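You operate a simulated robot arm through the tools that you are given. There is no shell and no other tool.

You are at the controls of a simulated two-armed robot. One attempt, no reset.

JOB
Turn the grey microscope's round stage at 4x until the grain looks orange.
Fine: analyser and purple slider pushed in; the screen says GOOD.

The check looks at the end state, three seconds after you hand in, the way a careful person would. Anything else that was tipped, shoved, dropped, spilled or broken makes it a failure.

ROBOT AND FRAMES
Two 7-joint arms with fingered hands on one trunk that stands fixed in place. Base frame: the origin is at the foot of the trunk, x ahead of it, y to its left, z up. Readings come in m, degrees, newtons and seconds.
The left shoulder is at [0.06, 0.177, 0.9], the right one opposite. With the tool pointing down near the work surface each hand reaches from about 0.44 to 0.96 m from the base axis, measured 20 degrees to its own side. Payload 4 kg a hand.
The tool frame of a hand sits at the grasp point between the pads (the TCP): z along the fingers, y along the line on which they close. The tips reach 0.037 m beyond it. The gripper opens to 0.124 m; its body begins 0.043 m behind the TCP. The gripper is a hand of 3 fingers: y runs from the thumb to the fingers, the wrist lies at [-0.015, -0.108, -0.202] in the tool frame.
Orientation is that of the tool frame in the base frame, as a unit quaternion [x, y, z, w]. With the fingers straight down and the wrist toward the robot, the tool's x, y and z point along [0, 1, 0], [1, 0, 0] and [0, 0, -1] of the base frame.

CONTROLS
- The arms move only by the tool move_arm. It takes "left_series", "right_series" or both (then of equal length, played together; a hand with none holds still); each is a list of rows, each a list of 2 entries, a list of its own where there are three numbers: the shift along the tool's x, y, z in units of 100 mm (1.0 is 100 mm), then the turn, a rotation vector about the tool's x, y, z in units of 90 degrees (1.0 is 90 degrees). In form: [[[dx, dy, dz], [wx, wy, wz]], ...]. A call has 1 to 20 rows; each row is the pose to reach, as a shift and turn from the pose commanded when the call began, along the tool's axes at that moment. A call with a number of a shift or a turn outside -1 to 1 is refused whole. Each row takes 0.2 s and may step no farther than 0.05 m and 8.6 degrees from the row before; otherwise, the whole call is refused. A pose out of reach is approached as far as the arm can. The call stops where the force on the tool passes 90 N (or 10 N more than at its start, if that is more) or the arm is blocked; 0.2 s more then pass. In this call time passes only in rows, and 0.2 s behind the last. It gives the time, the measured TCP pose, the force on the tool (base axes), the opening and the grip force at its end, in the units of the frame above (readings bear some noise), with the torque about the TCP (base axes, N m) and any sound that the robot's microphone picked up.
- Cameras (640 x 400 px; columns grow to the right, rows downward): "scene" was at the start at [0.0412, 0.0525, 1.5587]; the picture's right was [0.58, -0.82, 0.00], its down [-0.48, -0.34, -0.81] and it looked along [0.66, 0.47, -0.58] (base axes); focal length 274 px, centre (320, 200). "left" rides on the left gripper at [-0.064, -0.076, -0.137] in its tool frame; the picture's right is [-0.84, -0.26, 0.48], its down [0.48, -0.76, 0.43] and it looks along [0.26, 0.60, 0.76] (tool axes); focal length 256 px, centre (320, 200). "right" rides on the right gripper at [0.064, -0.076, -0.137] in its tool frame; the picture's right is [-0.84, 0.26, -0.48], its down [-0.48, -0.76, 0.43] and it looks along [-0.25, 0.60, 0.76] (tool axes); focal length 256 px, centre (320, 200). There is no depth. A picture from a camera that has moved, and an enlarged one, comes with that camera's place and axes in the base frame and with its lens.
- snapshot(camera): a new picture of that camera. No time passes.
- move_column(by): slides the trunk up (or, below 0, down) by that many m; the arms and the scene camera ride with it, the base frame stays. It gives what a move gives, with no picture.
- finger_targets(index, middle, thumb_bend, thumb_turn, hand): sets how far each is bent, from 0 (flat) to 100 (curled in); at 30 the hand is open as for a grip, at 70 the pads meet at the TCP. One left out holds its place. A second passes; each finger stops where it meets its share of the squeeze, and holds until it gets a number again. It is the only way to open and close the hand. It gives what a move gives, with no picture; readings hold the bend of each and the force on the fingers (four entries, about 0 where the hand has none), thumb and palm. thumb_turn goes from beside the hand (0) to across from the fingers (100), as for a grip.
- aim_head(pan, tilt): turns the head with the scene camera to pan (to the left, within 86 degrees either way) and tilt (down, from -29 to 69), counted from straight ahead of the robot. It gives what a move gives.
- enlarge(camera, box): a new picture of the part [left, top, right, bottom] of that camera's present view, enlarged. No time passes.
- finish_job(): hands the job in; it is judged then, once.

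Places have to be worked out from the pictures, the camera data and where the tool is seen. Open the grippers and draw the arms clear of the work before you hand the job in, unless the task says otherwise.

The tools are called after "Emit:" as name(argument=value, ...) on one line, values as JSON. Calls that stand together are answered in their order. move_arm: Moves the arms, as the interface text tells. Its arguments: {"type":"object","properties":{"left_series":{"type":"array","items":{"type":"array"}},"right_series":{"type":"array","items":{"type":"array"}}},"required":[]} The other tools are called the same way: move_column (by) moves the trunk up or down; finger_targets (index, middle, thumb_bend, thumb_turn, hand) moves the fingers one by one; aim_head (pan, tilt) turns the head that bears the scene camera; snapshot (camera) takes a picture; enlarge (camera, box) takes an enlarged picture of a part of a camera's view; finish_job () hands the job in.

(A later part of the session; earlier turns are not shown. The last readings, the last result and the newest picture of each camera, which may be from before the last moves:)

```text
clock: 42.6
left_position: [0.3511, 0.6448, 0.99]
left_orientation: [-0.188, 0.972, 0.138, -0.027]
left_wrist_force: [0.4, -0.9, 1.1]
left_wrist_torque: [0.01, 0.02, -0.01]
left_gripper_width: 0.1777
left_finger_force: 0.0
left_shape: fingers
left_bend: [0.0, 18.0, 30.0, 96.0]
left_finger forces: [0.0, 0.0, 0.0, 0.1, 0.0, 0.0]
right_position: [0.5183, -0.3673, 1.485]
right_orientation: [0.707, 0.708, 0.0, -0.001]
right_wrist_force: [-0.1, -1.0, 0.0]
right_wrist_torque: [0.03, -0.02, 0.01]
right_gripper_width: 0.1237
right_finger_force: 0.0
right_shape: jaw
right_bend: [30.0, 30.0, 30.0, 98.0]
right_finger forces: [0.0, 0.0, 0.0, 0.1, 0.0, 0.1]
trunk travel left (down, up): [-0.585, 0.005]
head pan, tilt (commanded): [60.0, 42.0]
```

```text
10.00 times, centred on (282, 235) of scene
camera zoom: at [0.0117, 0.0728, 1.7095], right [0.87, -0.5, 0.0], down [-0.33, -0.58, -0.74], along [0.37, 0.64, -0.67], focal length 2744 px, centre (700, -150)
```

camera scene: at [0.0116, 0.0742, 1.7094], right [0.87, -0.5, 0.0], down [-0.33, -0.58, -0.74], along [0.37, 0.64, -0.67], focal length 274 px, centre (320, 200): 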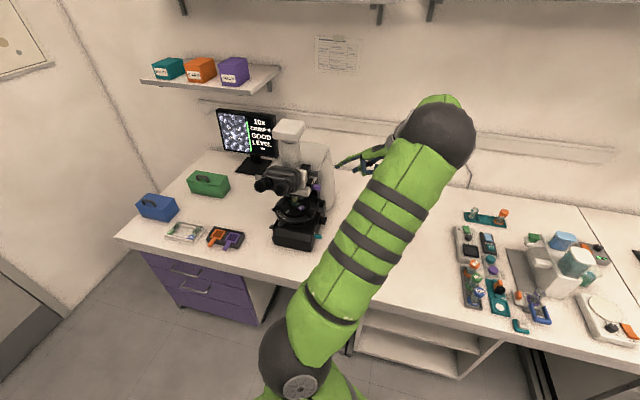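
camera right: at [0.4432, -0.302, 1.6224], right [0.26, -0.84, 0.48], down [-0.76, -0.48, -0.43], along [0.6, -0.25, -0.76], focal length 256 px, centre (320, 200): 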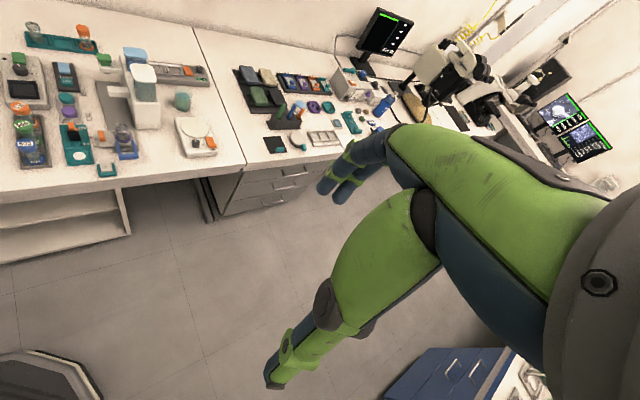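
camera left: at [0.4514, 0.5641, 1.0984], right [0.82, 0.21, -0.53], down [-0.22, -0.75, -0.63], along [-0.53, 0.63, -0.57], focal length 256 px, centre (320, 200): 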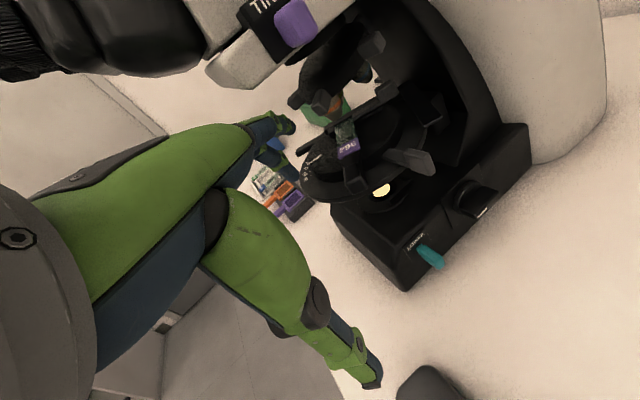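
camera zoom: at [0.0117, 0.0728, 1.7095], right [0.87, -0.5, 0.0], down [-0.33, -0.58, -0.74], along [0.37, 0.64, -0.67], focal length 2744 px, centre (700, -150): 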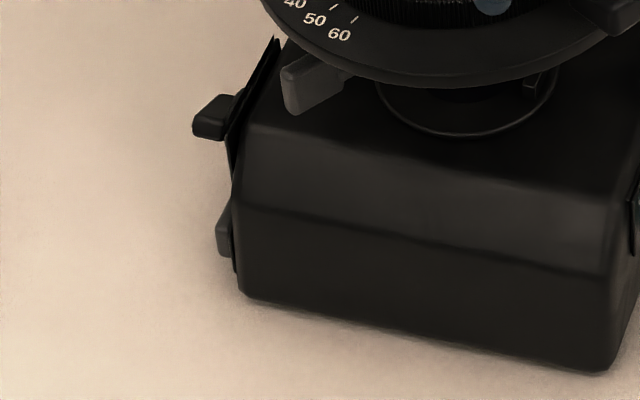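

To see the microscope's left side (a cream knob on the head, two knobs on the base) I'll retract the hand, raise it and carry its camera round the front.

Emit:
move_arm(left_series=[[[0, -0.4, -0.12], [0, 0, 0]], [[0, -0.8, -0.24], [0, 0, 0]], [[0, -0.9, -0.4], [0.06, 0, 0]], [[0, -0.85, -0.7], [0.12, 0, 0]], [[0, -0.8, -0.95], [0.178, 0, 0]]])

Emit:
move_arm(left_series=[[[0, 0, -0.4], [0, 0, 0]], [[0, 0, -0.8], [0, 0, 0]], [[0, 0, -1.0], [0, 0, 0]]])

Emit:
move_arm(left_series=[[[0, -0.1, -0.4], [0, 0, 0]], [[0, -0.2, -0.8], [0, 0, 0]], [[0, -0.3, -1.0], [0, 0, 0]]])

Emit:
snapshot(camera="scene")

```text
clock: 43.8
left_position: [0.3887, 0.5494, 1.0586]
left_orientation: [-0.19, 0.982, -0.001, 0.001]
left_wrist_force: [-0.1, 0.5, 0.4]
left_wrist_torque: [-0.03, -0.02, -0.01]
left_gripper_width: 0.1775
left_finger_force: 0.0
left_shape: fingers
left_bend: [0.0, 18.0, 30.0, 96.0]
left_finger forces: [0.1, 0.1, 0.0, 0.0, 0.0, 0.0]
right_position: [0.5169, -0.3652, 1.4863]
right_orientation: [0.707, 0.707, 0.0, -0.001]
right_wrist_force: [0.1, 0.0, -0.4]
right_wrist_torque: [-0.03, -0.03, 0.0]
right_gripper_width: 0.1237
right_finger_force: 0.1
right_shape: jaw
right_bend: [30.0, 30.0, 30.0, 98.0]
right_finger forces: [0.0, 0.1, 0.0, 0.0, 0.0, 0.0]
trunk travel left (down, up): [-0.585, 0.005]
head pan, tilt (commanded): [60.0, 42.0]
```

```text
clock: 44.6
left_position: [0.3893, 0.5497, 1.1575]
left_orientation: [-0.19, 0.982, 0.0, 0.0]
left_wrist_force: [0.0, -0.5, -0.6]
left_wrist_torque: [-0.01, 0.0, 0.01]
left_gripper_width: 0.1776
left_finger_force: 0.1
left_shape: fingers
left_bend: [0.0, 18.0, 30.0, 96.0]
left_finger forces: [0.0, 0.0, 0.0, 0.0, 0.0, 0.0]
right_position: [0.5172, -0.3663, 1.4857]
right_orientation: [0.707, 0.707, 0.0, 0.0]
right_wrist_force: [0.1, 0.1, -0.4]
right_wrist_torque: [0.03, -0.05, 0.02]
right_gripper_width: 0.1237
right_finger_force: 0.1
right_shape: jaw
right_bend: [30.0, 30.0, 30.0, 98.0]
right_finger forces: [0.0, 0.1, 0.1, 0.0, 0.0, 0.1]
trunk travel left (down, up): [-0.585, 0.005]
head pan, tilt (commanded): [60.0, 42.0]
```

```text
clock: 45.4
left_position: [0.4008, 0.5201, 1.2575]
left_orientation: [-0.191, 0.982, 0.0, 0.0]
left_wrist_force: [0.1, -0.4, -0.6]
left_wrist_torque: [0.0, -0.01, 0.01]
left_gripper_width: 0.1774
left_finger_force: 0.1
left_shape: fingers
left_bend: [0.0, 18.0, 30.0, 96.0]
left_finger forces: [0.0, 0.0, 0.1, 0.0, 0.0, 0.1]
right_position: [0.5173, -0.3667, 1.4859]
right_orientation: [0.707, 0.707, 0.0, 0.0]
right_wrist_force: [0.0, -0.1, -0.1]
right_wrist_torque: [0.02, -0.02, -0.01]
right_gripper_width: 0.1238
right_finger_force: 0.0
right_shape: jaw
right_bend: [30.0, 30.0, 30.0, 98.0]
right_finger forces: [0.0, 0.0, 0.1, 0.0, 0.0, 0.0]
trunk travel left (down, up): [-0.585, 0.005]
head pan, tilt (commanded): [60.0, 42.0]
```

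```text
taken
camera scene: at [0.0113, 0.0736, 1.7094], right [0.87, -0.5, 0.0], down [-0.33, -0.58, -0.74], along [0.37, 0.64, -0.67], focal length 274 px, centre (320, 200)
```

scene: 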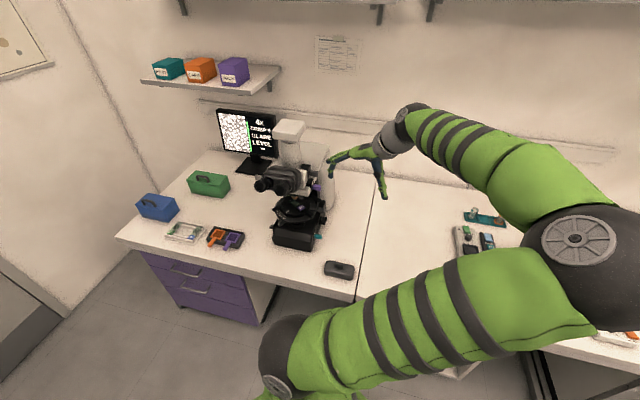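

The arm's elbow has swung to the right and the view is clear. Now I carry the hand toward the front-left, turning it so its camera will look at the microscope's left side.

Emit:
move_arm(left_series=[[[0.14, 0.03, -0.12], [0, 0, 0.088]], [[0.28, 0.06, -0.24], [0, 0, 0.176]], [[0.42, 0.09, -0.36], [0, 0, 0.264]], [[0.56, 0.12, -0.48], [0, 0, 0.352]], [[0.7, 0.15, -0.6], [0, 0, 0.44]], [[0.85, 0.17, -0.72], [0, 0, 0.528]], [[1.0, 0.19, -0.8], [0, 0, 0.62]]])

Emit:
snapshot(camera="scene")

Emit:
snapshot(camera="left")

```text
clock: 47.0
left_position: [0.3361, 0.4875, 1.3396]
left_orientation: [0.291, 0.957, 0.001, 0.001]
left_wrist_force: [-0.6, 0.1, 0.1]
left_wrist_torque: [-0.03, -0.01, 0.01]
left_gripper_width: 0.1777
left_finger_force: 0.0
left_shape: fingers
left_bend: [0.0, 18.0, 30.0, 96.0]
left_finger forces: [0.1, 0.1, 0.0, 0.0, 0.1, 0.0]
left hand out of reach, approached as far as the arm can: row 7
right_position: [0.5195, -0.3661, 1.4855]
right_orientation: [0.707, 0.707, 0.0, 0.0]
right_wrist_force: [0.0, 0.2, -0.4]
right_wrist_torque: [-0.04, 0.0, 0.0]
right_gripper_width: 0.1237
right_finger_force: 0.1
right_shape: jaw
right_bend: [30.0, 30.0, 30.0, 98.0]
right_finger forces: [0.0, 0.1, 0.0, 0.0, 0.1, 0.0]
trunk travel left (down, up): [-0.585, 0.005]
head pan, tilt (commanded): [60.0, 42.0]
```

```text
taken
camera scene: at [0.0121, 0.0735, 1.7094], right [0.87, -0.5, 0.0], down [-0.33, -0.58, -0.74], along [0.37, 0.64, -0.67], focal length 274 px, centre (320, 200)
```

scene: 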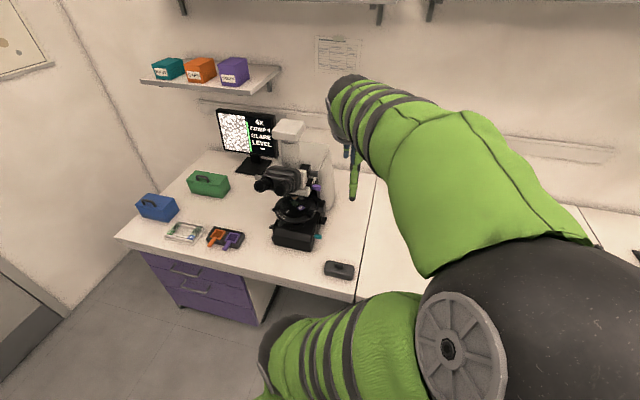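

```text
taken
camera left: at [0.345, 0.387, 1.4741], right [0.55, -0.68, -0.48], down [-0.82, -0.36, -0.44], along [0.12, 0.64, -0.76], focal length 256 px, centre (320, 200)
```

left: 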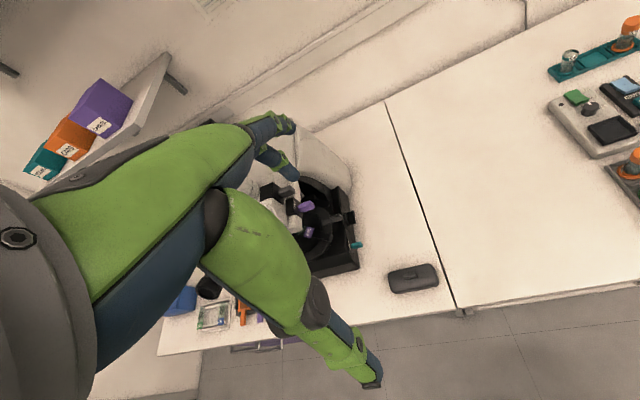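

The arm hits its limit in this elbow-right posture ("out of reach"). I retrace this move and will go back to the elbow-up posture before travelling left.

Emit:
move_arm(left_series=[[[-0.1, 0.1, 0.11], [0, 0, -0.088]], [[-0.2, 0.2, 0.22], [0, 0, -0.176]], [[-0.3, 0.3, 0.33], [0, 0, -0.264]], [[-0.42, 0.42, 0.44], [0, 0, -0.352]], [[-0.52, 0.52, 0.56], [0, 0, -0.44]], [[-0.62, 0.62, 0.68], [0, 0, -0.528]], [[-0.72, 0.72, 0.8], [0, 0, -0.62]]])

Emit:
move_arm(left_series=[[[-0.3, 0.05, 0.1], [0, 0, -0.08]], [[-0.6, 0.1, 0.3], [0, 0, -0.16]], [[-0.9, 0.15, 0.5], [0, 0, -0.244]]])

Emit:
snapshot(camera="scene")

```text
clock: 48.6
left_position: [0.436, 0.5065, 1.2591]
left_orientation: [-0.192, 0.981, 0.0, 0.0]
left_wrist_force: [0.0, -0.7, -1.2]
left_wrist_torque: [-0.01, 0.0, 0.02]
left_gripper_width: 0.1778
left_finger_force: 0.1
left_shape: fingers
left_bend: [0.0, 18.0, 30.0, 96.0]
left_finger forces: [0.0, 0.0, 0.0, 0.1, 0.1, 0.0]
right_position: [0.5177, -0.3657, 1.4858]
right_orientation: [0.707, 0.707, -0.001, 0.0]
right_wrist_force: [-0.1, -0.2, 0.0]
right_wrist_torque: [-0.04, 0.0, 0.02]
right_gripper_width: 0.1237
right_finger_force: 0.1
right_shape: jaw
right_bend: [30.0, 30.0, 30.0, 98.0]
right_finger forces: [0.0, 0.0, 0.1, 0.0, 0.0, 0.1]
trunk travel left (down, up): [-0.585, 0.005]
head pan, tilt (commanded): [60.0, 42.0]
```

```text
clock: 49.4
left_position: [0.513, 0.5535, 1.2076]
left_orientation: [-0.376, 0.927, 0.0, 0.0]
left_wrist_force: [0.7, 0.6, 0.3]
left_wrist_torque: [0.01, 0.0, 0.0]
left_gripper_width: 0.1775
left_finger_force: 0.0
left_shape: fingers
left_bend: [0.0, 18.0, 30.0, 96.0]
left_finger forces: [0.0, 0.0, 0.0, 0.0, 0.1, 0.0]
right_position: [0.5201, -0.3639, 1.4871]
right_orientation: [0.707, 0.707, -0.001, 0.0]
right_wrist_force: [-0.2, 0.4, 0.3]
right_wrist_torque: [-0.05, 0.01, 0.04]
right_gripper_width: 0.1235
right_finger_force: 0.1
right_shape: jaw
right_bend: [30.0, 30.0, 30.0, 98.0]
right_finger forces: [0.0, 0.0, 0.0, 0.0, 0.1, 0.0]
trunk travel left (down, up): [-0.585, 0.005]
head pan, tilt (commanded): [60.0, 42.0]
```

```text
taken
camera scene: at [0.013, 0.0757, 1.7094], right [0.87, -0.5, 0.0], down [-0.34, -0.58, -0.74], along [0.37, 0.64, -0.67], focal length 274 px, centre (320, 200)
```

scene: 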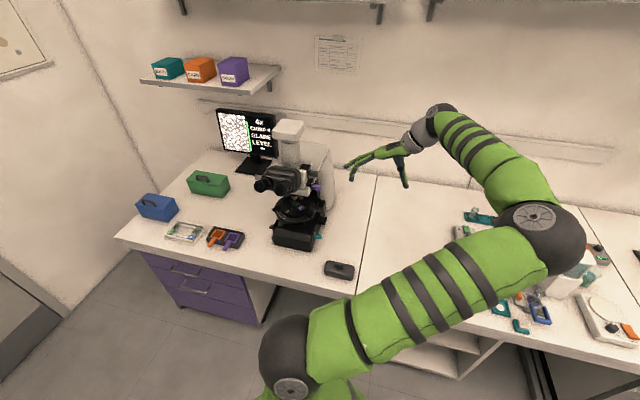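

The arm is now low on the right and every part of the microscope is visible. I'll re-inspect the upper slider box, TINT and LOWER closely from here.

Emit:
snapshot(camera="left")

Emit:
enlarge(camera="left", box=[230, 60, 330, 140])

Emit:
enlarge(camera="scene", box=[295, 155, 335, 195])

Emit:
enlarge(camera="scene", box=[210, 100, 290, 160])

```text
taken
camera left: at [0.6126, 0.5419, 1.3428], right [0.78, 0.4, -0.48], down [0.18, -0.88, -0.43], along [-0.6, 0.25, -0.76], focal length 256 px, centre (320, 200)
```

left: 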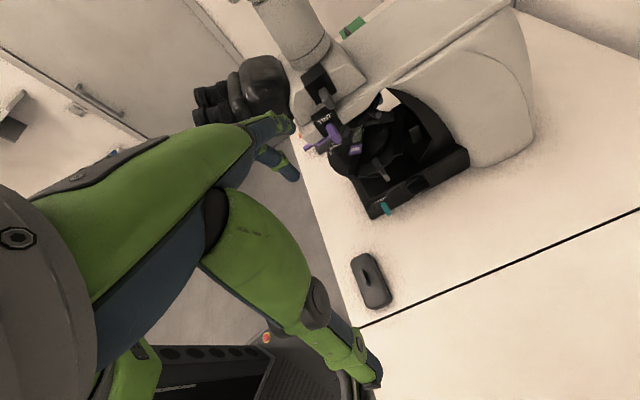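

```text
5.00 times, centred on (280, 100) of left
camera zoom: at [0.6126, 0.5419, 1.3428], right [0.78, 0.4, -0.48], down [0.18, -0.88, -0.43], along [-0.6, 0.25, -0.76], focal length 1280 px, centre (520, 700)
```

zoom: 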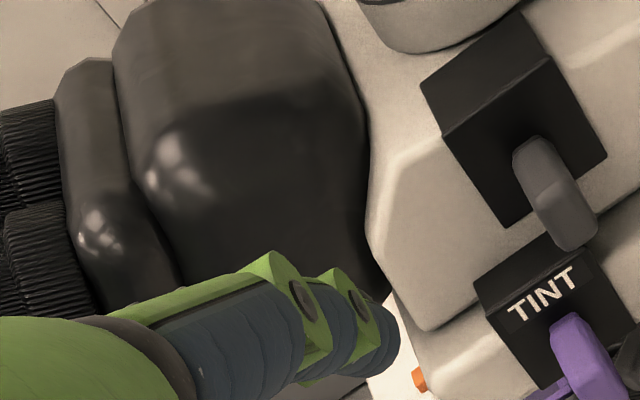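

```text
10.00 times, centred on (315, 175) of scene
camera zoom: at [0.013, 0.0757, 1.7094], right [0.87, -0.5, 0.0], down [-0.34, -0.58, -0.74], along [0.37, 0.64, -0.67], focal length 2744 px, centre (370, 450)
```

zoom: 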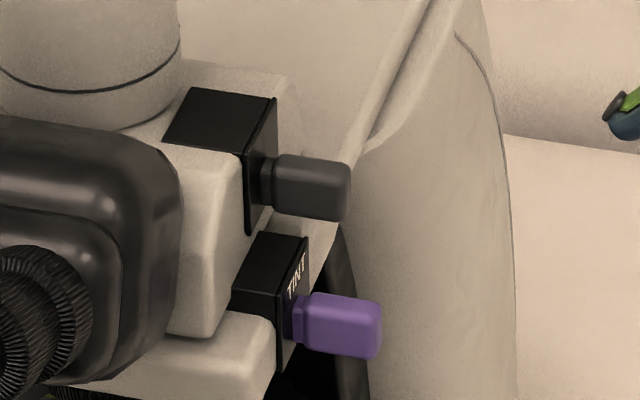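

```text
6.67 times, centred on (250, 130) of scene
camera zoom: at [0.013, 0.0757, 1.7094], right [0.87, -0.5, 0.0], down [-0.34, -0.58, -0.74], along [0.37, 0.64, -0.67], focal length 1829 px, centre (787, 667)
```

zoom: 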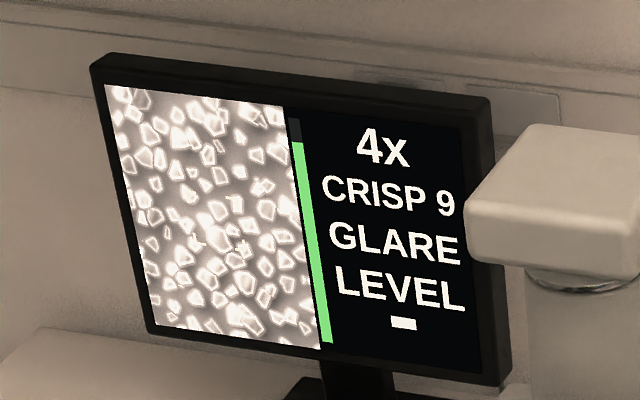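

No label on the upper box's face; I do need a look at the left side. I'll rotate the wrist back (as earlier) to bring the elbow up and left again before travelling.

Emit:
move_arm(left_series=[[[0, 0, -0.05], [0, 0, 0.09]], [[0, 0, -0.1], [0, 0, 0.18]], [[0, 0, -0.15], [0, 0, 0.27]], [[0, 0, -0.2], [0, 0, 0.36]], [[0, 0, -0.25], [0, 0, 0.45]], [[0, 0, -0.3], [0, 0, 0.54]], [[0, 0, -0.35], [0, 0, 0.63]], [[0, 0, -0.4], [0, 0, 0.72]], [[0, 0, -0.45], [0, 0, 0.81]], [[0, 0, -0.5], [0, 0, 0.9]]])

Emit:
snapshot(camera="scene")

```text
clock: 51.6
left_position: [0.5108, 0.5535, 1.2589]
left_orientation: [0.318, 0.948, 0.0, 0.0]
left_wrist_force: [-0.3, 0.5, 0.4]
left_wrist_torque: [0.0, -0.03, -0.02]
left_gripper_width: 0.1775
left_finger_force: 0.1
left_shape: fingers
left_bend: [0.0, 18.0, 30.0, 96.0]
left_finger forces: [0.1, 0.1, 0.0, 0.0, 0.1, 0.1]
right_position: [0.5175, -0.3645, 1.4863]
right_orientation: [0.708, 0.707, 0.0, 0.0]
right_wrist_force: [-0.1, 0.7, -0.3]
right_wrist_torque: [0.0, -0.02, 0.02]
right_gripper_width: 0.1236
right_finger_force: 0.0
right_shape: jaw
right_bend: [30.0, 30.0, 30.0, 98.0]
right_finger forces: [0.1, 0.1, 0.1, 0.0, 0.0, 0.1]
trunk travel left (down, up): [-0.585, 0.005]
head pan, tilt (commanded): [60.0, 42.0]
```

```text
taken
camera scene: at [0.0108, 0.0749, 1.7094], right [0.87, -0.5, 0.0], down [-0.33, -0.58, -0.74], along [0.37, 0.64, -0.67], focal length 274 px, centre (320, 200)
```

scene: 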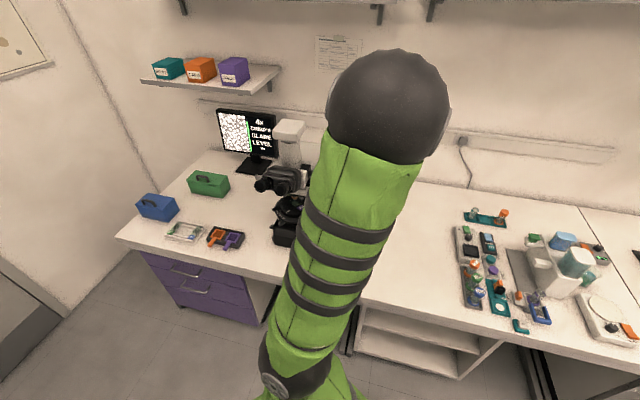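

The elbow is up again. I'll now carry the hand back-left and higher, turning it further toward pointing its camera to the microscope's left side.

Emit:
move_arm(left_series=[[[0.16, -0.12, -0.18], [0, 0, 0.08]], [[0.32, -0.24, -0.36], [0, 0, 0.16]], [[0.48, -0.36, -0.54], [0, 0, 0.24]], [[0.64, -0.48, -0.72], [0, 0, 0.32]], [[0.8, -0.6, -0.9], [0, 0, 0.4]]])

Emit:
snapshot(camera="scene")

```text
clock: 52.8
left_position: [0.4143, 0.5553, 1.3503]
left_orientation: [0.595, 0.804, 0.0, 0.0]
left_wrist_force: [0.3, 0.3, -0.7]
left_wrist_torque: [0.02, -0.04, -0.03]
left_gripper_width: 0.1776
left_finger_force: 0.2
left_shape: fingers
left_bend: [0.0, 18.0, 30.0, 96.0]
left_finger forces: [0.0, 0.0, 0.1, 0.0, 0.0, 0.1]
right_position: [0.518, -0.3662, 1.4856]
right_orientation: [0.707, 0.707, 0.0, -0.001]
right_wrist_force: [-0.3, -0.1, 0.2]
right_wrist_torque: [-0.01, 0.01, -0.03]
right_gripper_width: 0.1237
right_finger_force: 0.0
right_shape: jaw
right_bend: [30.0, 30.0, 30.0, 98.0]
right_finger forces: [0.0, 0.0, 0.1, 0.1, 0.0, 0.0]
trunk travel left (down, up): [-0.585, 0.005]
head pan, tilt (commanded): [60.0, 42.0]
```

```text
taken
camera scene: at [0.011, 0.074, 1.7094], right [0.87, -0.5, 0.0], down [-0.33, -0.58, -0.74], along [0.37, 0.64, -0.67], focal length 274 px, centre (320, 200)
```

scene: 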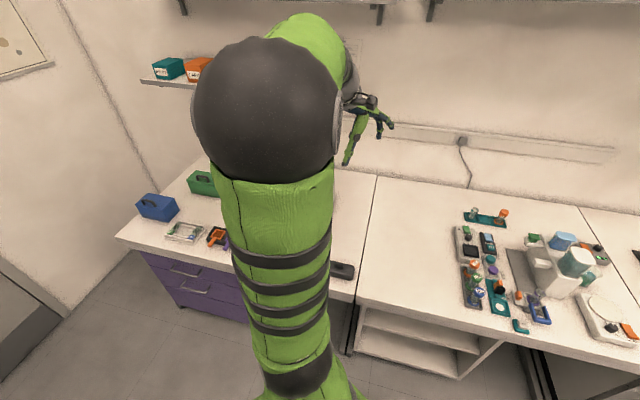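

Elbow swings over to the left as hoped. I set the fingers back to the compact open shape and move the hand further left in front of the microscope, staying high.

Emit:
finger_targets(hand="left", index=40, middle=40, thumb_bend=40)

Emit:
move_arm(left_series=[[[0.1, -0.3, 0], [0, 0, 0.05]], [[0.2, -0.6, 0], [0, 0, 0.1]], [[0.3, -0.95, 0], [0, 0, 0.15]]])

Emit:
move_arm(left_series=[[[0.1, -0.3, 0], [0, 0, 0.03]], [[0.2, -0.6, 0], [0, 0, 0.06]], [[0.3, -0.95, 0], [0, 0, 0.09]]])

Emit:
snapshot(camera="left")

Emit:
snapshot(camera="scene")

```text
clock: 53.8
left_position: [0.4129, 0.5557, 1.351]
left_orientation: [0.596, 0.803, 0.0, 0.0]
left_wrist_force: [-0.5, -0.3, 0.4]
left_wrist_torque: [0.01, 0.01, -0.02]
left_gripper_width: 0.0938
left_finger_force: 0.0
left_shape: fingers
left_bend: [40.0, 40.0, 40.0, 97.0]
left_finger forces: [0.0, 0.1, 0.0, 0.0, 0.0, 0.0]
right_position: [0.5175, -0.3658, 1.4876]
right_orientation: [0.707, 0.707, 0.0, 0.0]
right_wrist_force: [0.2, 0.1, -0.4]
right_wrist_torque: [0.02, -0.01, 0.0]
right_gripper_width: 0.1238
right_finger_force: 0.0
right_shape: jaw
right_bend: [30.0, 30.0, 30.0, 98.0]
right_finger forces: [0.0, 0.1, 0.0, 0.1, 0.0, 0.0]
trunk travel left (down, up): [-0.585, 0.005]
head pan, tilt (commanded): [60.0, 42.0]
```

```text
clock: 54.6
left_position: [0.3148, 0.5565, 1.3497]
left_orientation: [0.686, 0.728, 0.0, 0.0]
left_wrist_force: [0.0, 0.5, -0.4]
left_wrist_torque: [0.01, 0.07, -0.01]
left_gripper_width: 0.0933
left_finger_force: 0.1
left_shape: fingers
left_bend: [40.0, 40.0, 40.0, 97.0]
left_finger forces: [0.0, 0.0, 0.0, 0.1, 0.0, 0.0]
right_position: [0.5175, -0.3649, 1.4857]
right_orientation: [0.707, 0.707, 0.0, 0.0]
right_wrist_force: [-0.3, -0.8, 0.7]
right_wrist_torque: [0.0, 0.0, -0.02]
right_gripper_width: 0.1235
right_finger_force: 0.1
right_shape: jaw
right_bend: [30.0, 30.0, 30.0, 98.0]
right_finger forces: [0.0, 0.1, 0.0, 0.0, 0.0, 0.0]
trunk travel left (down, up): [-0.585, 0.005]
head pan, tilt (commanded): [60.0, 42.0]
```

```text
clock: 55.4
left_position: [0.2157, 0.5838, 1.348]
left_orientation: [0.735, 0.678, 0.0, 0.001]
left_wrist_force: [1.0, -0.4, 0.4]
left_wrist_torque: [0.0, -0.01, 0.0]
left_gripper_width: 0.0938
left_finger_force: 0.0
left_shape: fingers
left_bend: [40.0, 40.0, 40.0, 97.0]
left_finger forces: [0.1, 0.0, 0.0, 0.0, 0.0, 0.1]
right_position: [0.5169, -0.3666, 1.4868]
right_orientation: [0.707, 0.707, 0.0, 0.001]
right_wrist_force: [0.7, -0.4, -0.2]
right_wrist_torque: [0.01, -0.02, -0.04]
right_gripper_width: 0.1237
right_finger_force: 0.1
right_shape: jaw
right_bend: [30.0, 30.0, 30.0, 98.0]
right_finger forces: [0.0, 0.0, 0.0, 0.0, 0.0, 0.1]
trunk travel left (down, up): [-0.585, 0.005]
head pan, tilt (commanded): [60.0, 42.0]
```

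```text
taken
camera left: at [0.1345, 0.5247, 1.4837], right [-0.32, -0.81, -0.48], down [-0.72, 0.54, -0.44], along [0.62, 0.2, -0.76], focal length 256 px, centre (320, 200)
```

left: 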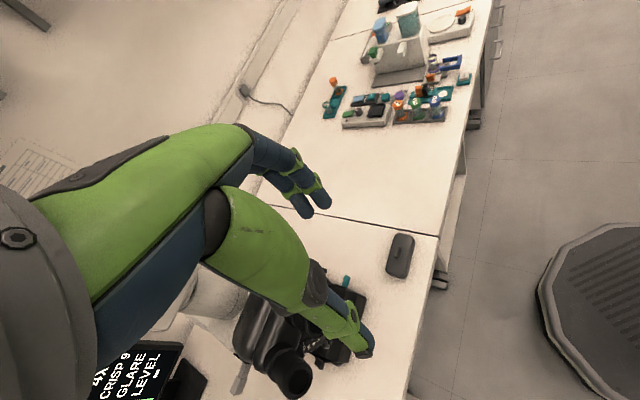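

```text
taken
camera scene: at [0.0113, 0.0753, 1.7094], right [0.87, -0.5, 0.0], down [-0.33, -0.58, -0.74], along [0.37, 0.64, -0.67], focal length 274 px, centre (320, 200)
```

scene: 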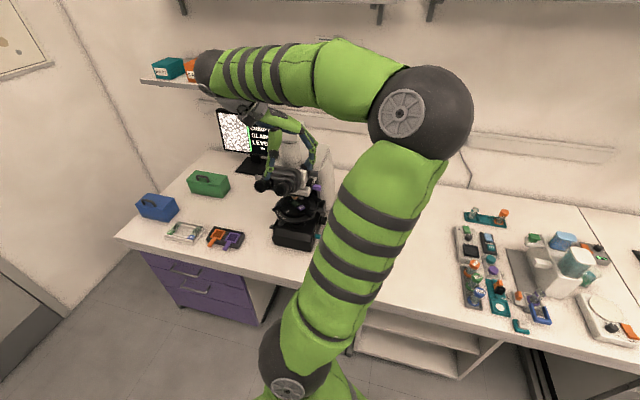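

The left camera now looks down on the head from the front-left. I enlarge that area.

Emit:
enlarge(camera="left", box=[200, 300, 360, 400])

Emit:
enlarge(camera="left", box=[80, 320, 200, 400])

```text
4.00 times, centred on (280, 350) of left
camera zoom: at [0.1345, 0.5247, 1.4837], right [-0.32, -0.81, -0.48], down [-0.72, 0.54, -0.44], along [0.62, 0.2, -0.76], focal length 1024 px, centre (480, -400)
```

zoom: 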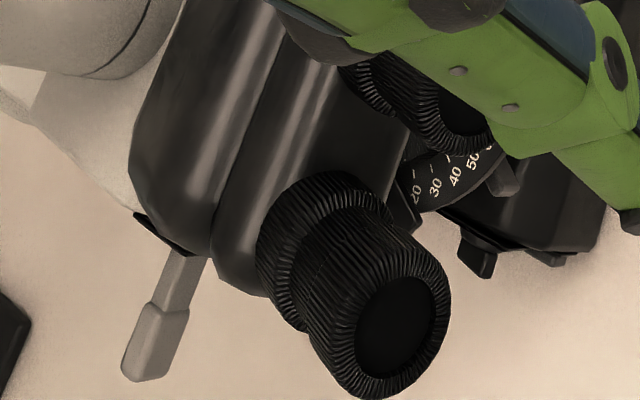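

```text
5.00 times, centred on (140, 360) of left
camera zoom: at [0.1345, 0.5247, 1.4837], right [-0.32, -0.81, -0.48], down [-0.72, 0.54, -0.44], along [0.62, 0.2, -0.76], focal length 1280 px, centre (1220, -600)
```

zoom: 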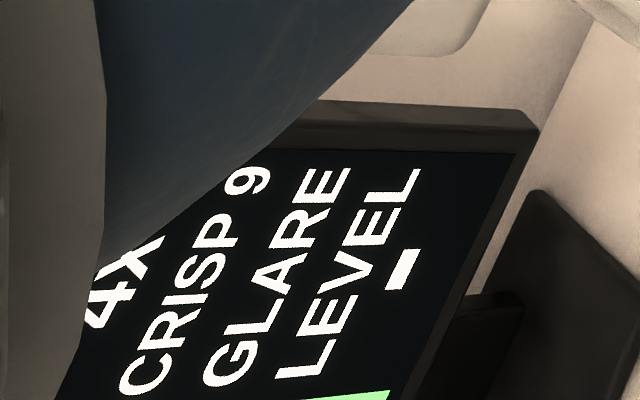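

There it is: on the head's left side a light-grey slider with a long neck showing – pulled out. I'll move a bit further left to read its plate's label and fix its position.

Emit:
move_arm(left_series=[[[0.1, -0.32, 0], [0, 0, 0.04]], [[0.2, -0.64, 0], [0, 0, 0.08]], [[0.35, -0.96, 0], [0, 0, 0.12]]])

Emit:
move_arm(left_series=[[[0.33, 0, 0], [0, 0, 0.04]], [[0.66, 0, 0], [0, 0, 0.08]], [[1.0, 0, 0], [0, 0, 0.12]]])

Emit:
snapshot(camera="left")

Emit:
snapshot(camera="scene")

```text
clock: 56.2
left_position: [0.1212, 0.6243, 1.3477]
left_orientation: [0.796, 0.605, -0.001, 0.0]
left_wrist_force: [0.4, 0.1, 0.3]
left_wrist_torque: [-0.01, -0.02, 0.05]
left_gripper_width: 0.0937
left_finger_force: 0.0
left_shape: fingers
left_bend: [40.0, 40.0, 40.0, 97.0]
left_finger forces: [0.0, 0.0, 0.0, 0.1, 0.0, 0.0]
right_position: [0.5168, -0.3657, 1.4869]
right_orientation: [0.707, 0.708, 0.0, 0.0]
right_wrist_force: [0.0, -0.6, -0.3]
right_wrist_torque: [-0.02, 0.01, 0.0]
right_gripper_width: 0.124
right_finger_force: 0.0
right_shape: jaw
right_bend: [30.0, 30.0, 30.0, 98.0]
right_finger forces: [0.1, 0.0, 0.0, 0.0, 0.1, 0.0]
trunk travel left (down, up): [-0.585, 0.005]
head pan, tilt (commanded): [60.0, 42.0]
```

```text
clock: 57.0
left_position: [0.147, 0.7224, 1.3484]
left_orientation: [0.849, 0.528, -0.001, 0.001]
left_wrist_force: [-0.6, 0.0, 0.1]
left_wrist_torque: [0.01, -0.02, 0.01]
left_gripper_width: 0.0936
left_finger_force: 0.1
left_shape: fingers
left_bend: [40.0, 40.0, 40.0, 97.0]
left_finger forces: [0.0, 0.0, 0.0, 0.0, 0.1, 0.0]
right_position: [0.5149, -0.3637, 1.4885]
right_orientation: [0.707, 0.707, 0.0, 0.001]
right_wrist_force: [-0.4, 0.6, 0.2]
right_wrist_torque: [-0.05, -0.07, -0.01]
right_gripper_width: 0.1239
right_finger_force: 0.2
right_shape: jaw
right_bend: [30.0, 30.0, 30.0, 98.0]
right_finger forces: [0.0, 0.0, 0.0, 0.1, 0.1, 0.0]
trunk travel left (down, up): [-0.585, 0.005]
head pan, tilt (commanded): [60.0, 42.0]
```

```text
taken
camera left: at [0.0495, 0.6972, 1.4829], right [-0.6, -0.64, -0.48], down [-0.47, 0.77, -0.44], along [0.65, -0.04, -0.76], focal length 256 px, centre (320, 200)
```

left: 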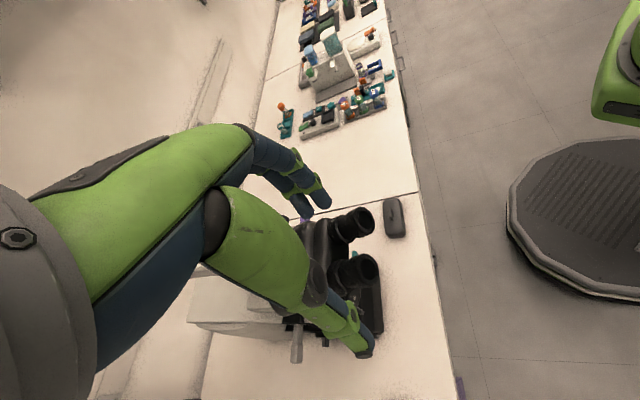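

```text
taken
camera scene: at [0.0088, 0.0763, 1.7094], right [0.87, -0.5, 0.0], down [-0.33, -0.58, -0.74], along [0.37, 0.64, -0.67], focal length 274 px, centre (320, 200)
```

scene: 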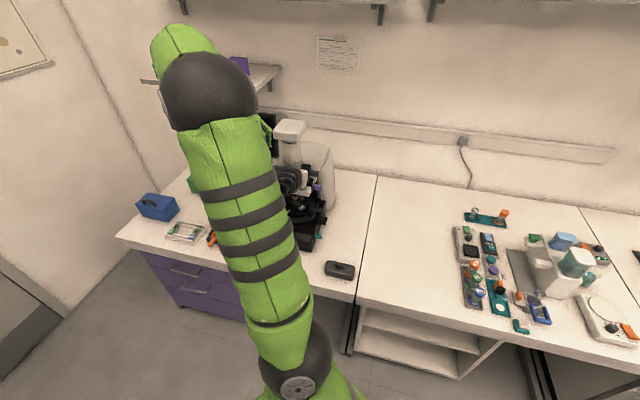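

Now the left side is in view. I'll enlarge the left slider and its plate.

Emit:
enlarge(camera="left", box=[230, 270, 350, 370])

Emit:
enlarge(camera="left", box=[280, 310, 320, 340])

```text
4.00 times, centred on (290, 320) of left
camera zoom: at [0.0495, 0.6972, 1.4829], right [-0.6, -0.64, -0.48], down [-0.47, 0.77, -0.44], along [0.65, -0.04, -0.76], focal length 1024 px, centre (440, -280)
```

zoom: 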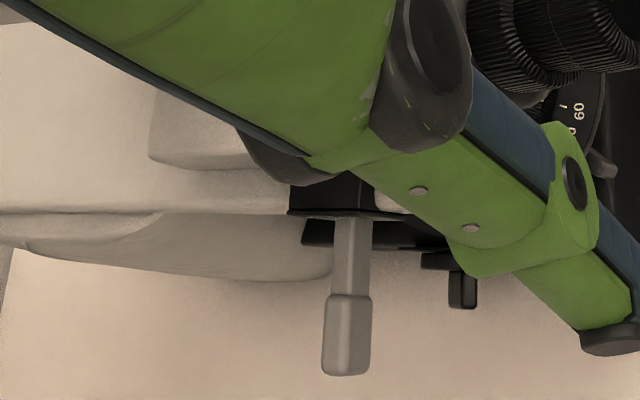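

```text
13.33 times, centred on (300, 325) of left
camera zoom: at [0.0495, 0.6972, 1.4829], right [-0.6, -0.64, -0.48], down [-0.47, 0.77, -0.44], along [0.65, -0.04, -0.76], focal length 3413 px, centre (587, -1467)
```

zoom: 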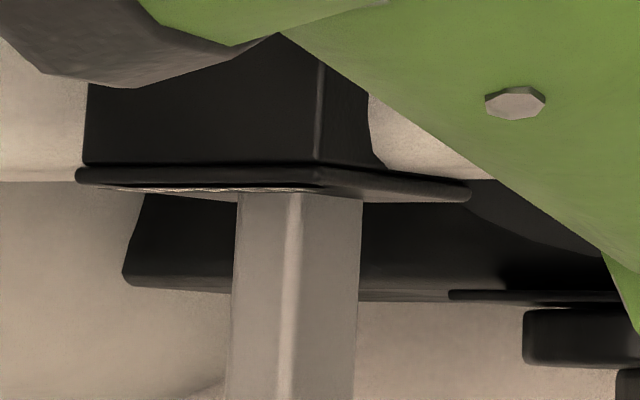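

The slider's plate carries a long line of text seen edge-on, which fits "ANALYSER". I'll shift further left and lower to read it.

Emit:
move_arm(left_series=[[[0.13, -0.31, 0], [0, 0, 0]], [[0.27, -0.63, 0], [0, 0, 0]], [[0.4, -0.94, 0], [0, 0, 0]]])

Emit:
move_arm(left_series=[[[0, 0, 0.35], [0, 0, 0]], [[0, 0, 0.7], [0, 0, 0]], [[0, 0, 1.0], [0, 0, 0]]])

Emit:
snapshot(camera="left")

Emit:
snapshot(camera="scene")

```text
clock: 57.8
left_position: [0.0804, 0.7996, 1.3479]
left_orientation: [0.849, 0.528, 0.001, 0.001]
left_wrist_force: [-1.2, 0.5, 0.6]
left_wrist_torque: [-0.02, -0.01, 0.0]
left_gripper_width: 0.0936
left_finger_force: 0.2
left_shape: fingers
left_bend: [40.0, 40.0, 40.0, 97.0]
left_finger forces: [0.0, 0.0, 0.0, 0.1, 0.1, 0.0]
right_position: [0.5173, -0.3647, 1.487]
right_orientation: [0.707, 0.707, -0.001, 0.001]
right_wrist_force: [0.1, 0.6, -0.9]
right_wrist_torque: [0.0, 0.01, -0.02]
right_gripper_width: 0.1237
right_finger_force: 0.1
right_shape: jaw
right_bend: [30.0, 30.0, 30.0, 98.0]
right_finger forces: [0.1, 0.0, 0.0, 0.0, 0.1, 0.0]
trunk travel left (down, up): [-0.585, 0.005]
head pan, tilt (commanded): [60.0, 42.0]
```

```text
clock: 58.6
left_position: [0.0811, 0.7981, 1.2468]
left_orientation: [0.849, 0.528, 0.0, -0.001]
left_wrist_force: [0.5, -0.3, -0.1]
left_wrist_torque: [-0.01, -0.02, 0.01]
left_gripper_width: 0.0933
left_finger_force: 0.1
left_shape: fingers
left_bend: [40.0, 40.0, 40.0, 97.0]
left_finger forces: [0.0, 0.0, 0.1, 0.0, 0.0, 0.0]
right_position: [0.5166, -0.3643, 1.4864]
right_orientation: [0.707, 0.707, 0.0, 0.0]
right_wrist_force: [0.5, -0.7, 0.6]
right_wrist_torque: [0.02, -0.01, -0.01]
right_gripper_width: 0.1238
right_finger_force: 0.2
right_shape: jaw
right_bend: [30.0, 30.0, 30.0, 98.0]
right_finger forces: [0.1, 0.0, 0.1, 0.0, 0.0, 0.0]
trunk travel left (down, up): [-0.585, 0.005]
head pan, tilt (commanded): [60.0, 42.0]
```

```text
taken
camera left: at [-0.0149, 0.7724, 1.3832], right [-0.6, -0.64, -0.48], down [-0.47, 0.77, -0.44], along [0.65, -0.04, -0.76], focal length 256 px, centre (320, 200)
```

left: 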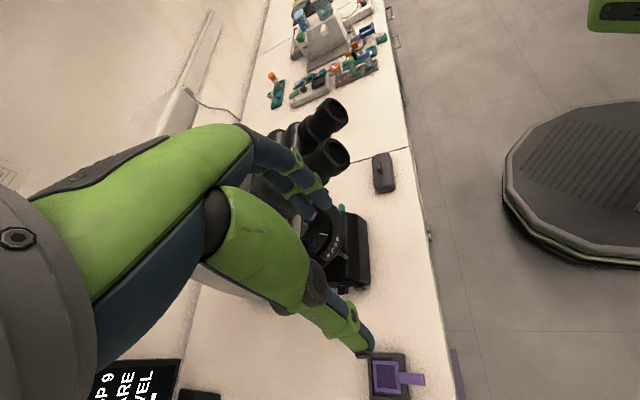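

```text
taken
camera scene: at [0.0108, 0.0752, 1.7095], right [0.87, -0.5, 0.0], down [-0.33, -0.58, -0.74], along [0.37, 0.64, -0.67], focal length 274 px, centre (320, 200)
```

scene: 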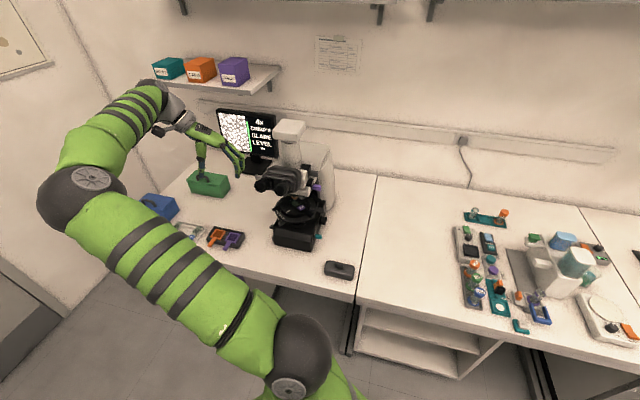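

Now the arm is out to the left and both the screen and microscope are visible. The label is hidden by the palm here; I'll rotate the hand (fingers toward the microscope's back) so I can both see the slider and later push it rightward with the index finger's side.

Emit:
move_arm(left_series=[[[0, 0, 0], [0, 0, -0.08]], [[0, 0, 0], [0, 0, -0.16]], [[0, 0, 0], [0, 0, -0.24]], [[0, 0, 0], [0, 0, -0.32]], [[0, 0, 0], [0, 0, -0.4]], [[0, 0, 0], [0, 0, -0.48]], [[0, 0, 0], [0, 0, -0.56]], [[0, 0, 0], [0, 0, -0.64]], [[0, 0, 0], [0, 0, -0.72]], [[0, 0, 0], [0, 0, -0.79]]])

Emit:
snapshot(camera="left")

Emit:
snapshot(camera="scene")

```text
clock: 60.8
left_position: [0.0832, 0.7955, 1.2485]
left_orientation: [0.383, 0.924, 0.0, 0.0]
left_wrist_force: [-0.6, 0.5, 0.8]
left_wrist_torque: [0.0, -0.02, 0.03]
left_gripper_width: 0.0936
left_finger_force: 0.0
left_shape: fingers
left_bend: [40.0, 40.0, 40.0, 97.0]
left_finger forces: [0.0, 0.1, 0.0, 0.0, 0.0, 0.0]
right_position: [0.5178, -0.3663, 1.4852]
right_orientation: [0.707, 0.707, -0.001, 0.0]
right_wrist_force: [0.4, 0.7, 1.1]
right_wrist_torque: [0.0, 0.01, 0.0]
right_gripper_width: 0.1238
right_finger_force: 0.1
right_shape: jaw
right_bend: [30.0, 30.0, 30.0, 98.0]
right_finger forces: [0.1, 0.0, 0.1, 0.0, 0.1, 0.0]
trunk travel left (down, up): [-0.585, 0.005]
head pan, tilt (commanded): [60.0, 42.0]
```

```text
taken
camera left: at [0.0745, 0.6959, 1.3842], right [0.41, -0.77, -0.48], down [-0.88, -0.19, -0.43], along [0.24, 0.6, -0.76], focal length 256 px, centre (320, 200)
```

left: 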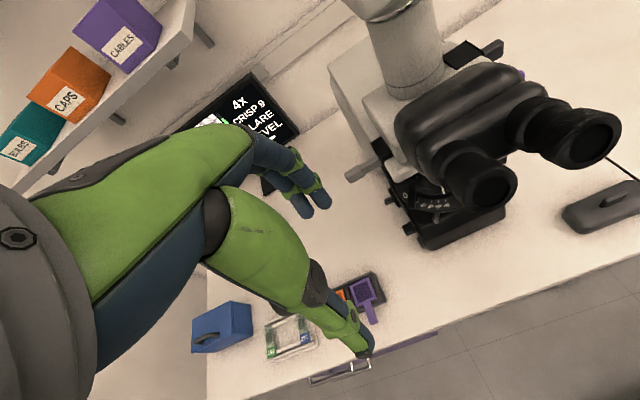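

```text
taken
camera scene: at [0.0119, 0.0738, 1.7094], right [0.87, -0.5, 0.0], down [-0.33, -0.58, -0.74], along [0.37, 0.64, -0.67], focal length 274 px, centre (320, 200)
```

scene: 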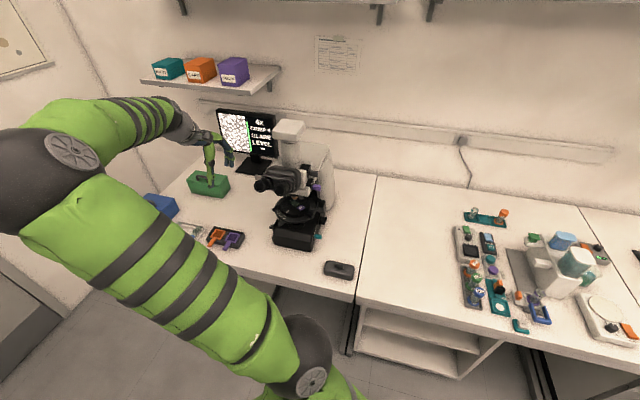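

A very good view of the left side. I enlarge the left slider and label.

Emit:
enlarge(camera="left", box=[320, 130, 440, 210])

Emit:
enlarge(camera="left", box=[355, 145, 395, 175])

Emit:
enlarge(camera="left", box=[370, 170, 520, 260])

Emit:
enlarge(camera="scene", box=[244, 150, 304, 200])

```text
5.00 times, centred on (380, 170) of left
camera zoom: at [0.0745, 0.6959, 1.3842], right [0.41, -0.77, -0.48], down [-0.88, -0.19, -0.43], along [0.24, 0.6, -0.76], focal length 1280 px, centre (20, 350)
```

zoom: 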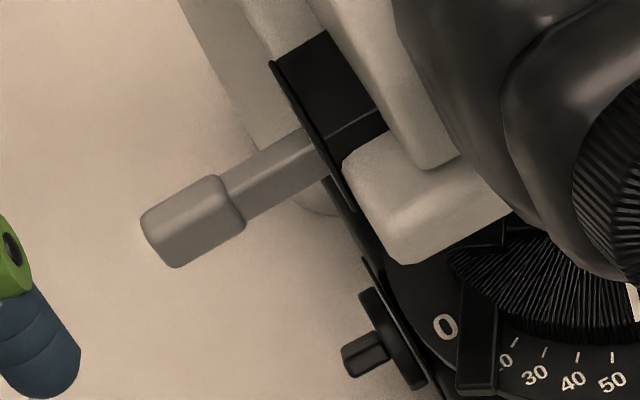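

```text
13.33 times, centred on (375, 160) of left
camera zoom: at [0.0745, 0.6959, 1.3842], right [0.41, -0.77, -0.48], down [-0.88, -0.19, -0.43], along [0.24, 0.6, -0.76], focal length 3413 px, centre (-413, 733)
```

zoom: 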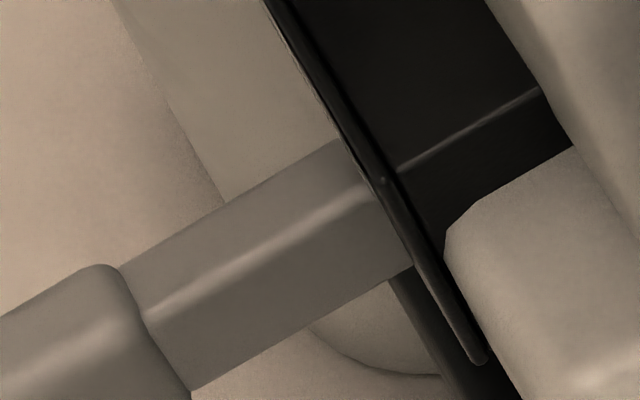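

```text
4.27 times, centred on (445, 215) of left
camera zoom: at [0.0745, 0.6959, 1.3842], right [0.41, -0.77, -0.48], down [-0.88, -0.19, -0.43], along [0.24, 0.6, -0.76], focal length 1092 px, centre (-213, 136)
```

zoom: 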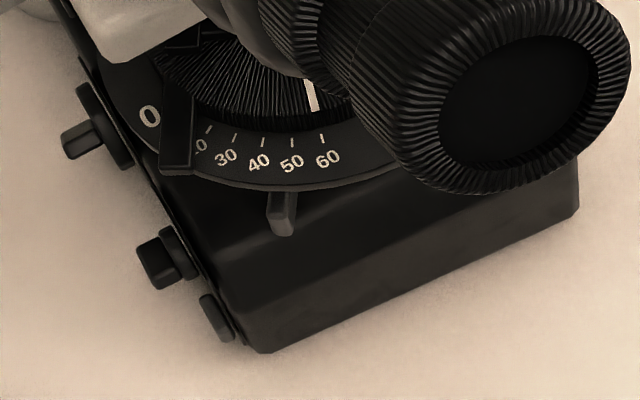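

```text
8.00 times, centred on (274, 175) of scene
camera zoom: at [0.0119, 0.0738, 1.7094], right [0.87, -0.5, 0.0], down [-0.33, -0.58, -0.74], along [0.37, 0.64, -0.67], focal length 2195 px, centre (688, 400)
```

zoom: 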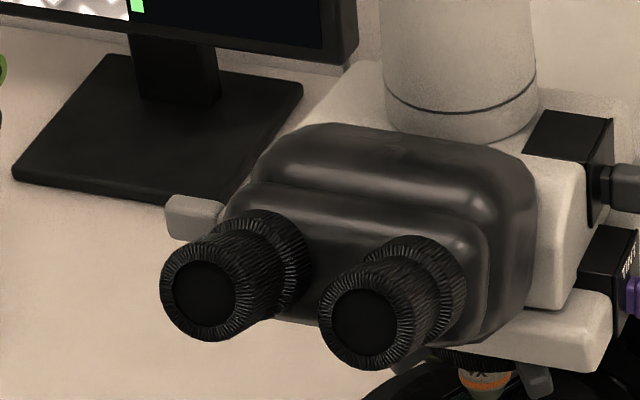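

The left slider's tip triangulates to [0.210, 0.901, 1.090], long neck, mirrored to TINT. I move the hand further along its left side (still high) to read its label.

Emit:
move_arm(left_series=[[[0.1, 0.3, 0], [0, 0, 0]], [[0.2, 0.6, 0], [0, 0, 0]], [[0.3, 0.9, 0], [0, 0, 0]]])

Emit:
enlarge(camera="left", box=[320, 130, 480, 260])

Emit:
snapshot(camera="left")

```text
clock: 61.6
left_position: [0.1272, 0.8829, 1.2483]
left_orientation: [0.384, 0.923, -0.001, -0.001]
left_wrist_force: [-0.7, 0.6, -0.8]
left_wrist_torque: [-0.03, 0.02, 0.03]
left_gripper_width: 0.0934
left_finger_force: 0.0
left_shape: fingers
left_bend: [40.0, 40.0, 40.0, 97.0]
left_finger forces: [0.0, 0.1, 0.1, 0.1, 0.0, 0.0]
right_position: [0.5186, -0.3643, 1.486]
right_orientation: [0.706, 0.708, 0.001, 0.0]
right_wrist_force: [0.2, 1.1, 0.7]
right_wrist_torque: [-0.05, 0.01, -0.01]
right_gripper_width: 0.1237
right_finger_force: 0.0
right_shape: jaw
right_bend: [30.0, 30.0, 30.0, 98.0]
right_finger forces: [0.0, 0.1, 0.0, 0.1, 0.0, 0.0]
trunk travel left (down, up): [-0.585, 0.005]
head pan, tilt (commanded): [60.0, 42.0]
```

```text
3.08 times, centred on (400, 195) of left
camera zoom: at [0.1183, 0.7832, 1.3841], right [0.41, -0.78, -0.48], down [-0.88, -0.19, -0.43], along [0.24, 0.6, -0.76], focal length 788 px, centre (74, 215)
```

zoom: 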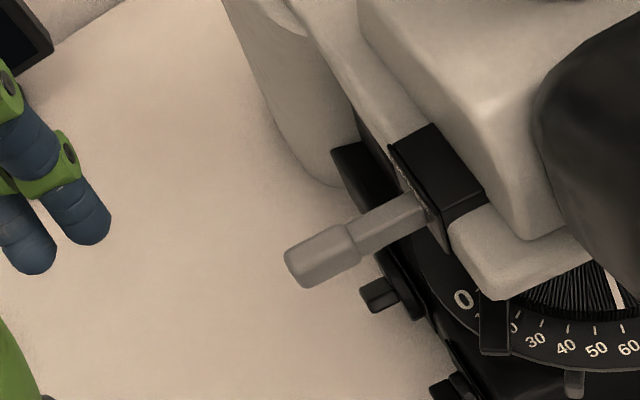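

```text
taken
camera left: at [0.1183, 0.7832, 1.3841], right [0.41, -0.78, -0.48], down [-0.88, -0.19, -0.43], along [0.24, 0.6, -0.76], focal length 256 px, centre (320, 200)
```

left: 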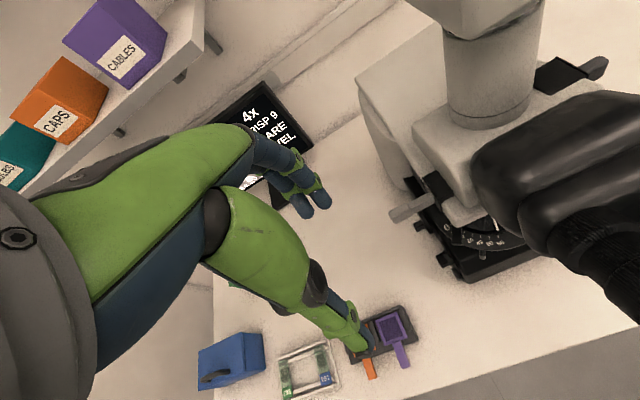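

Emit:
enlarge(camera="left", box=[408, 150, 448, 200])

Emit:
enlarge(camera="left", box=[410, 205, 460, 280])

```text
8.00 times, centred on (428, 175) of left
camera zoom: at [0.1183, 0.7832, 1.3841], right [0.41, -0.78, -0.48], down [-0.88, -0.19, -0.43], along [0.24, 0.6, -0.76], focal length 2048 px, centre (-544, 400)
```

zoom: 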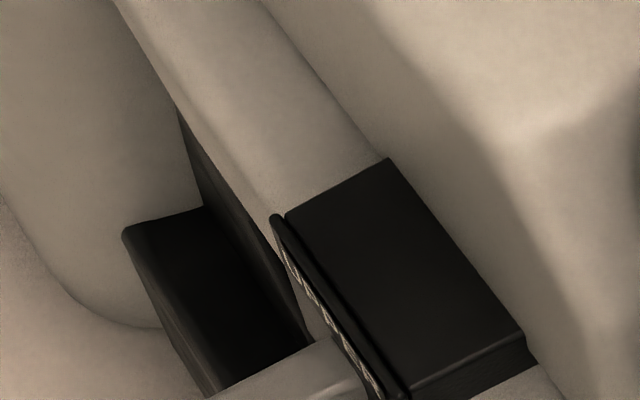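

```text
5.33 times, centred on (435, 242) of left
camera zoom: at [0.1183, 0.7832, 1.3841], right [0.41, -0.78, -0.48], down [-0.88, -0.19, -0.43], along [0.24, 0.6, -0.76], focal length 1365 px, centre (-293, -27)
```

zoom: 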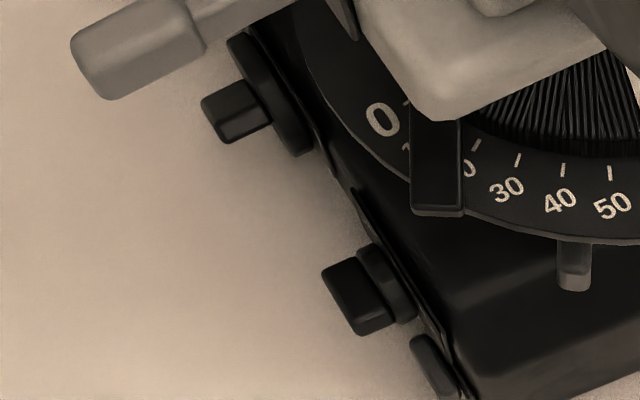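

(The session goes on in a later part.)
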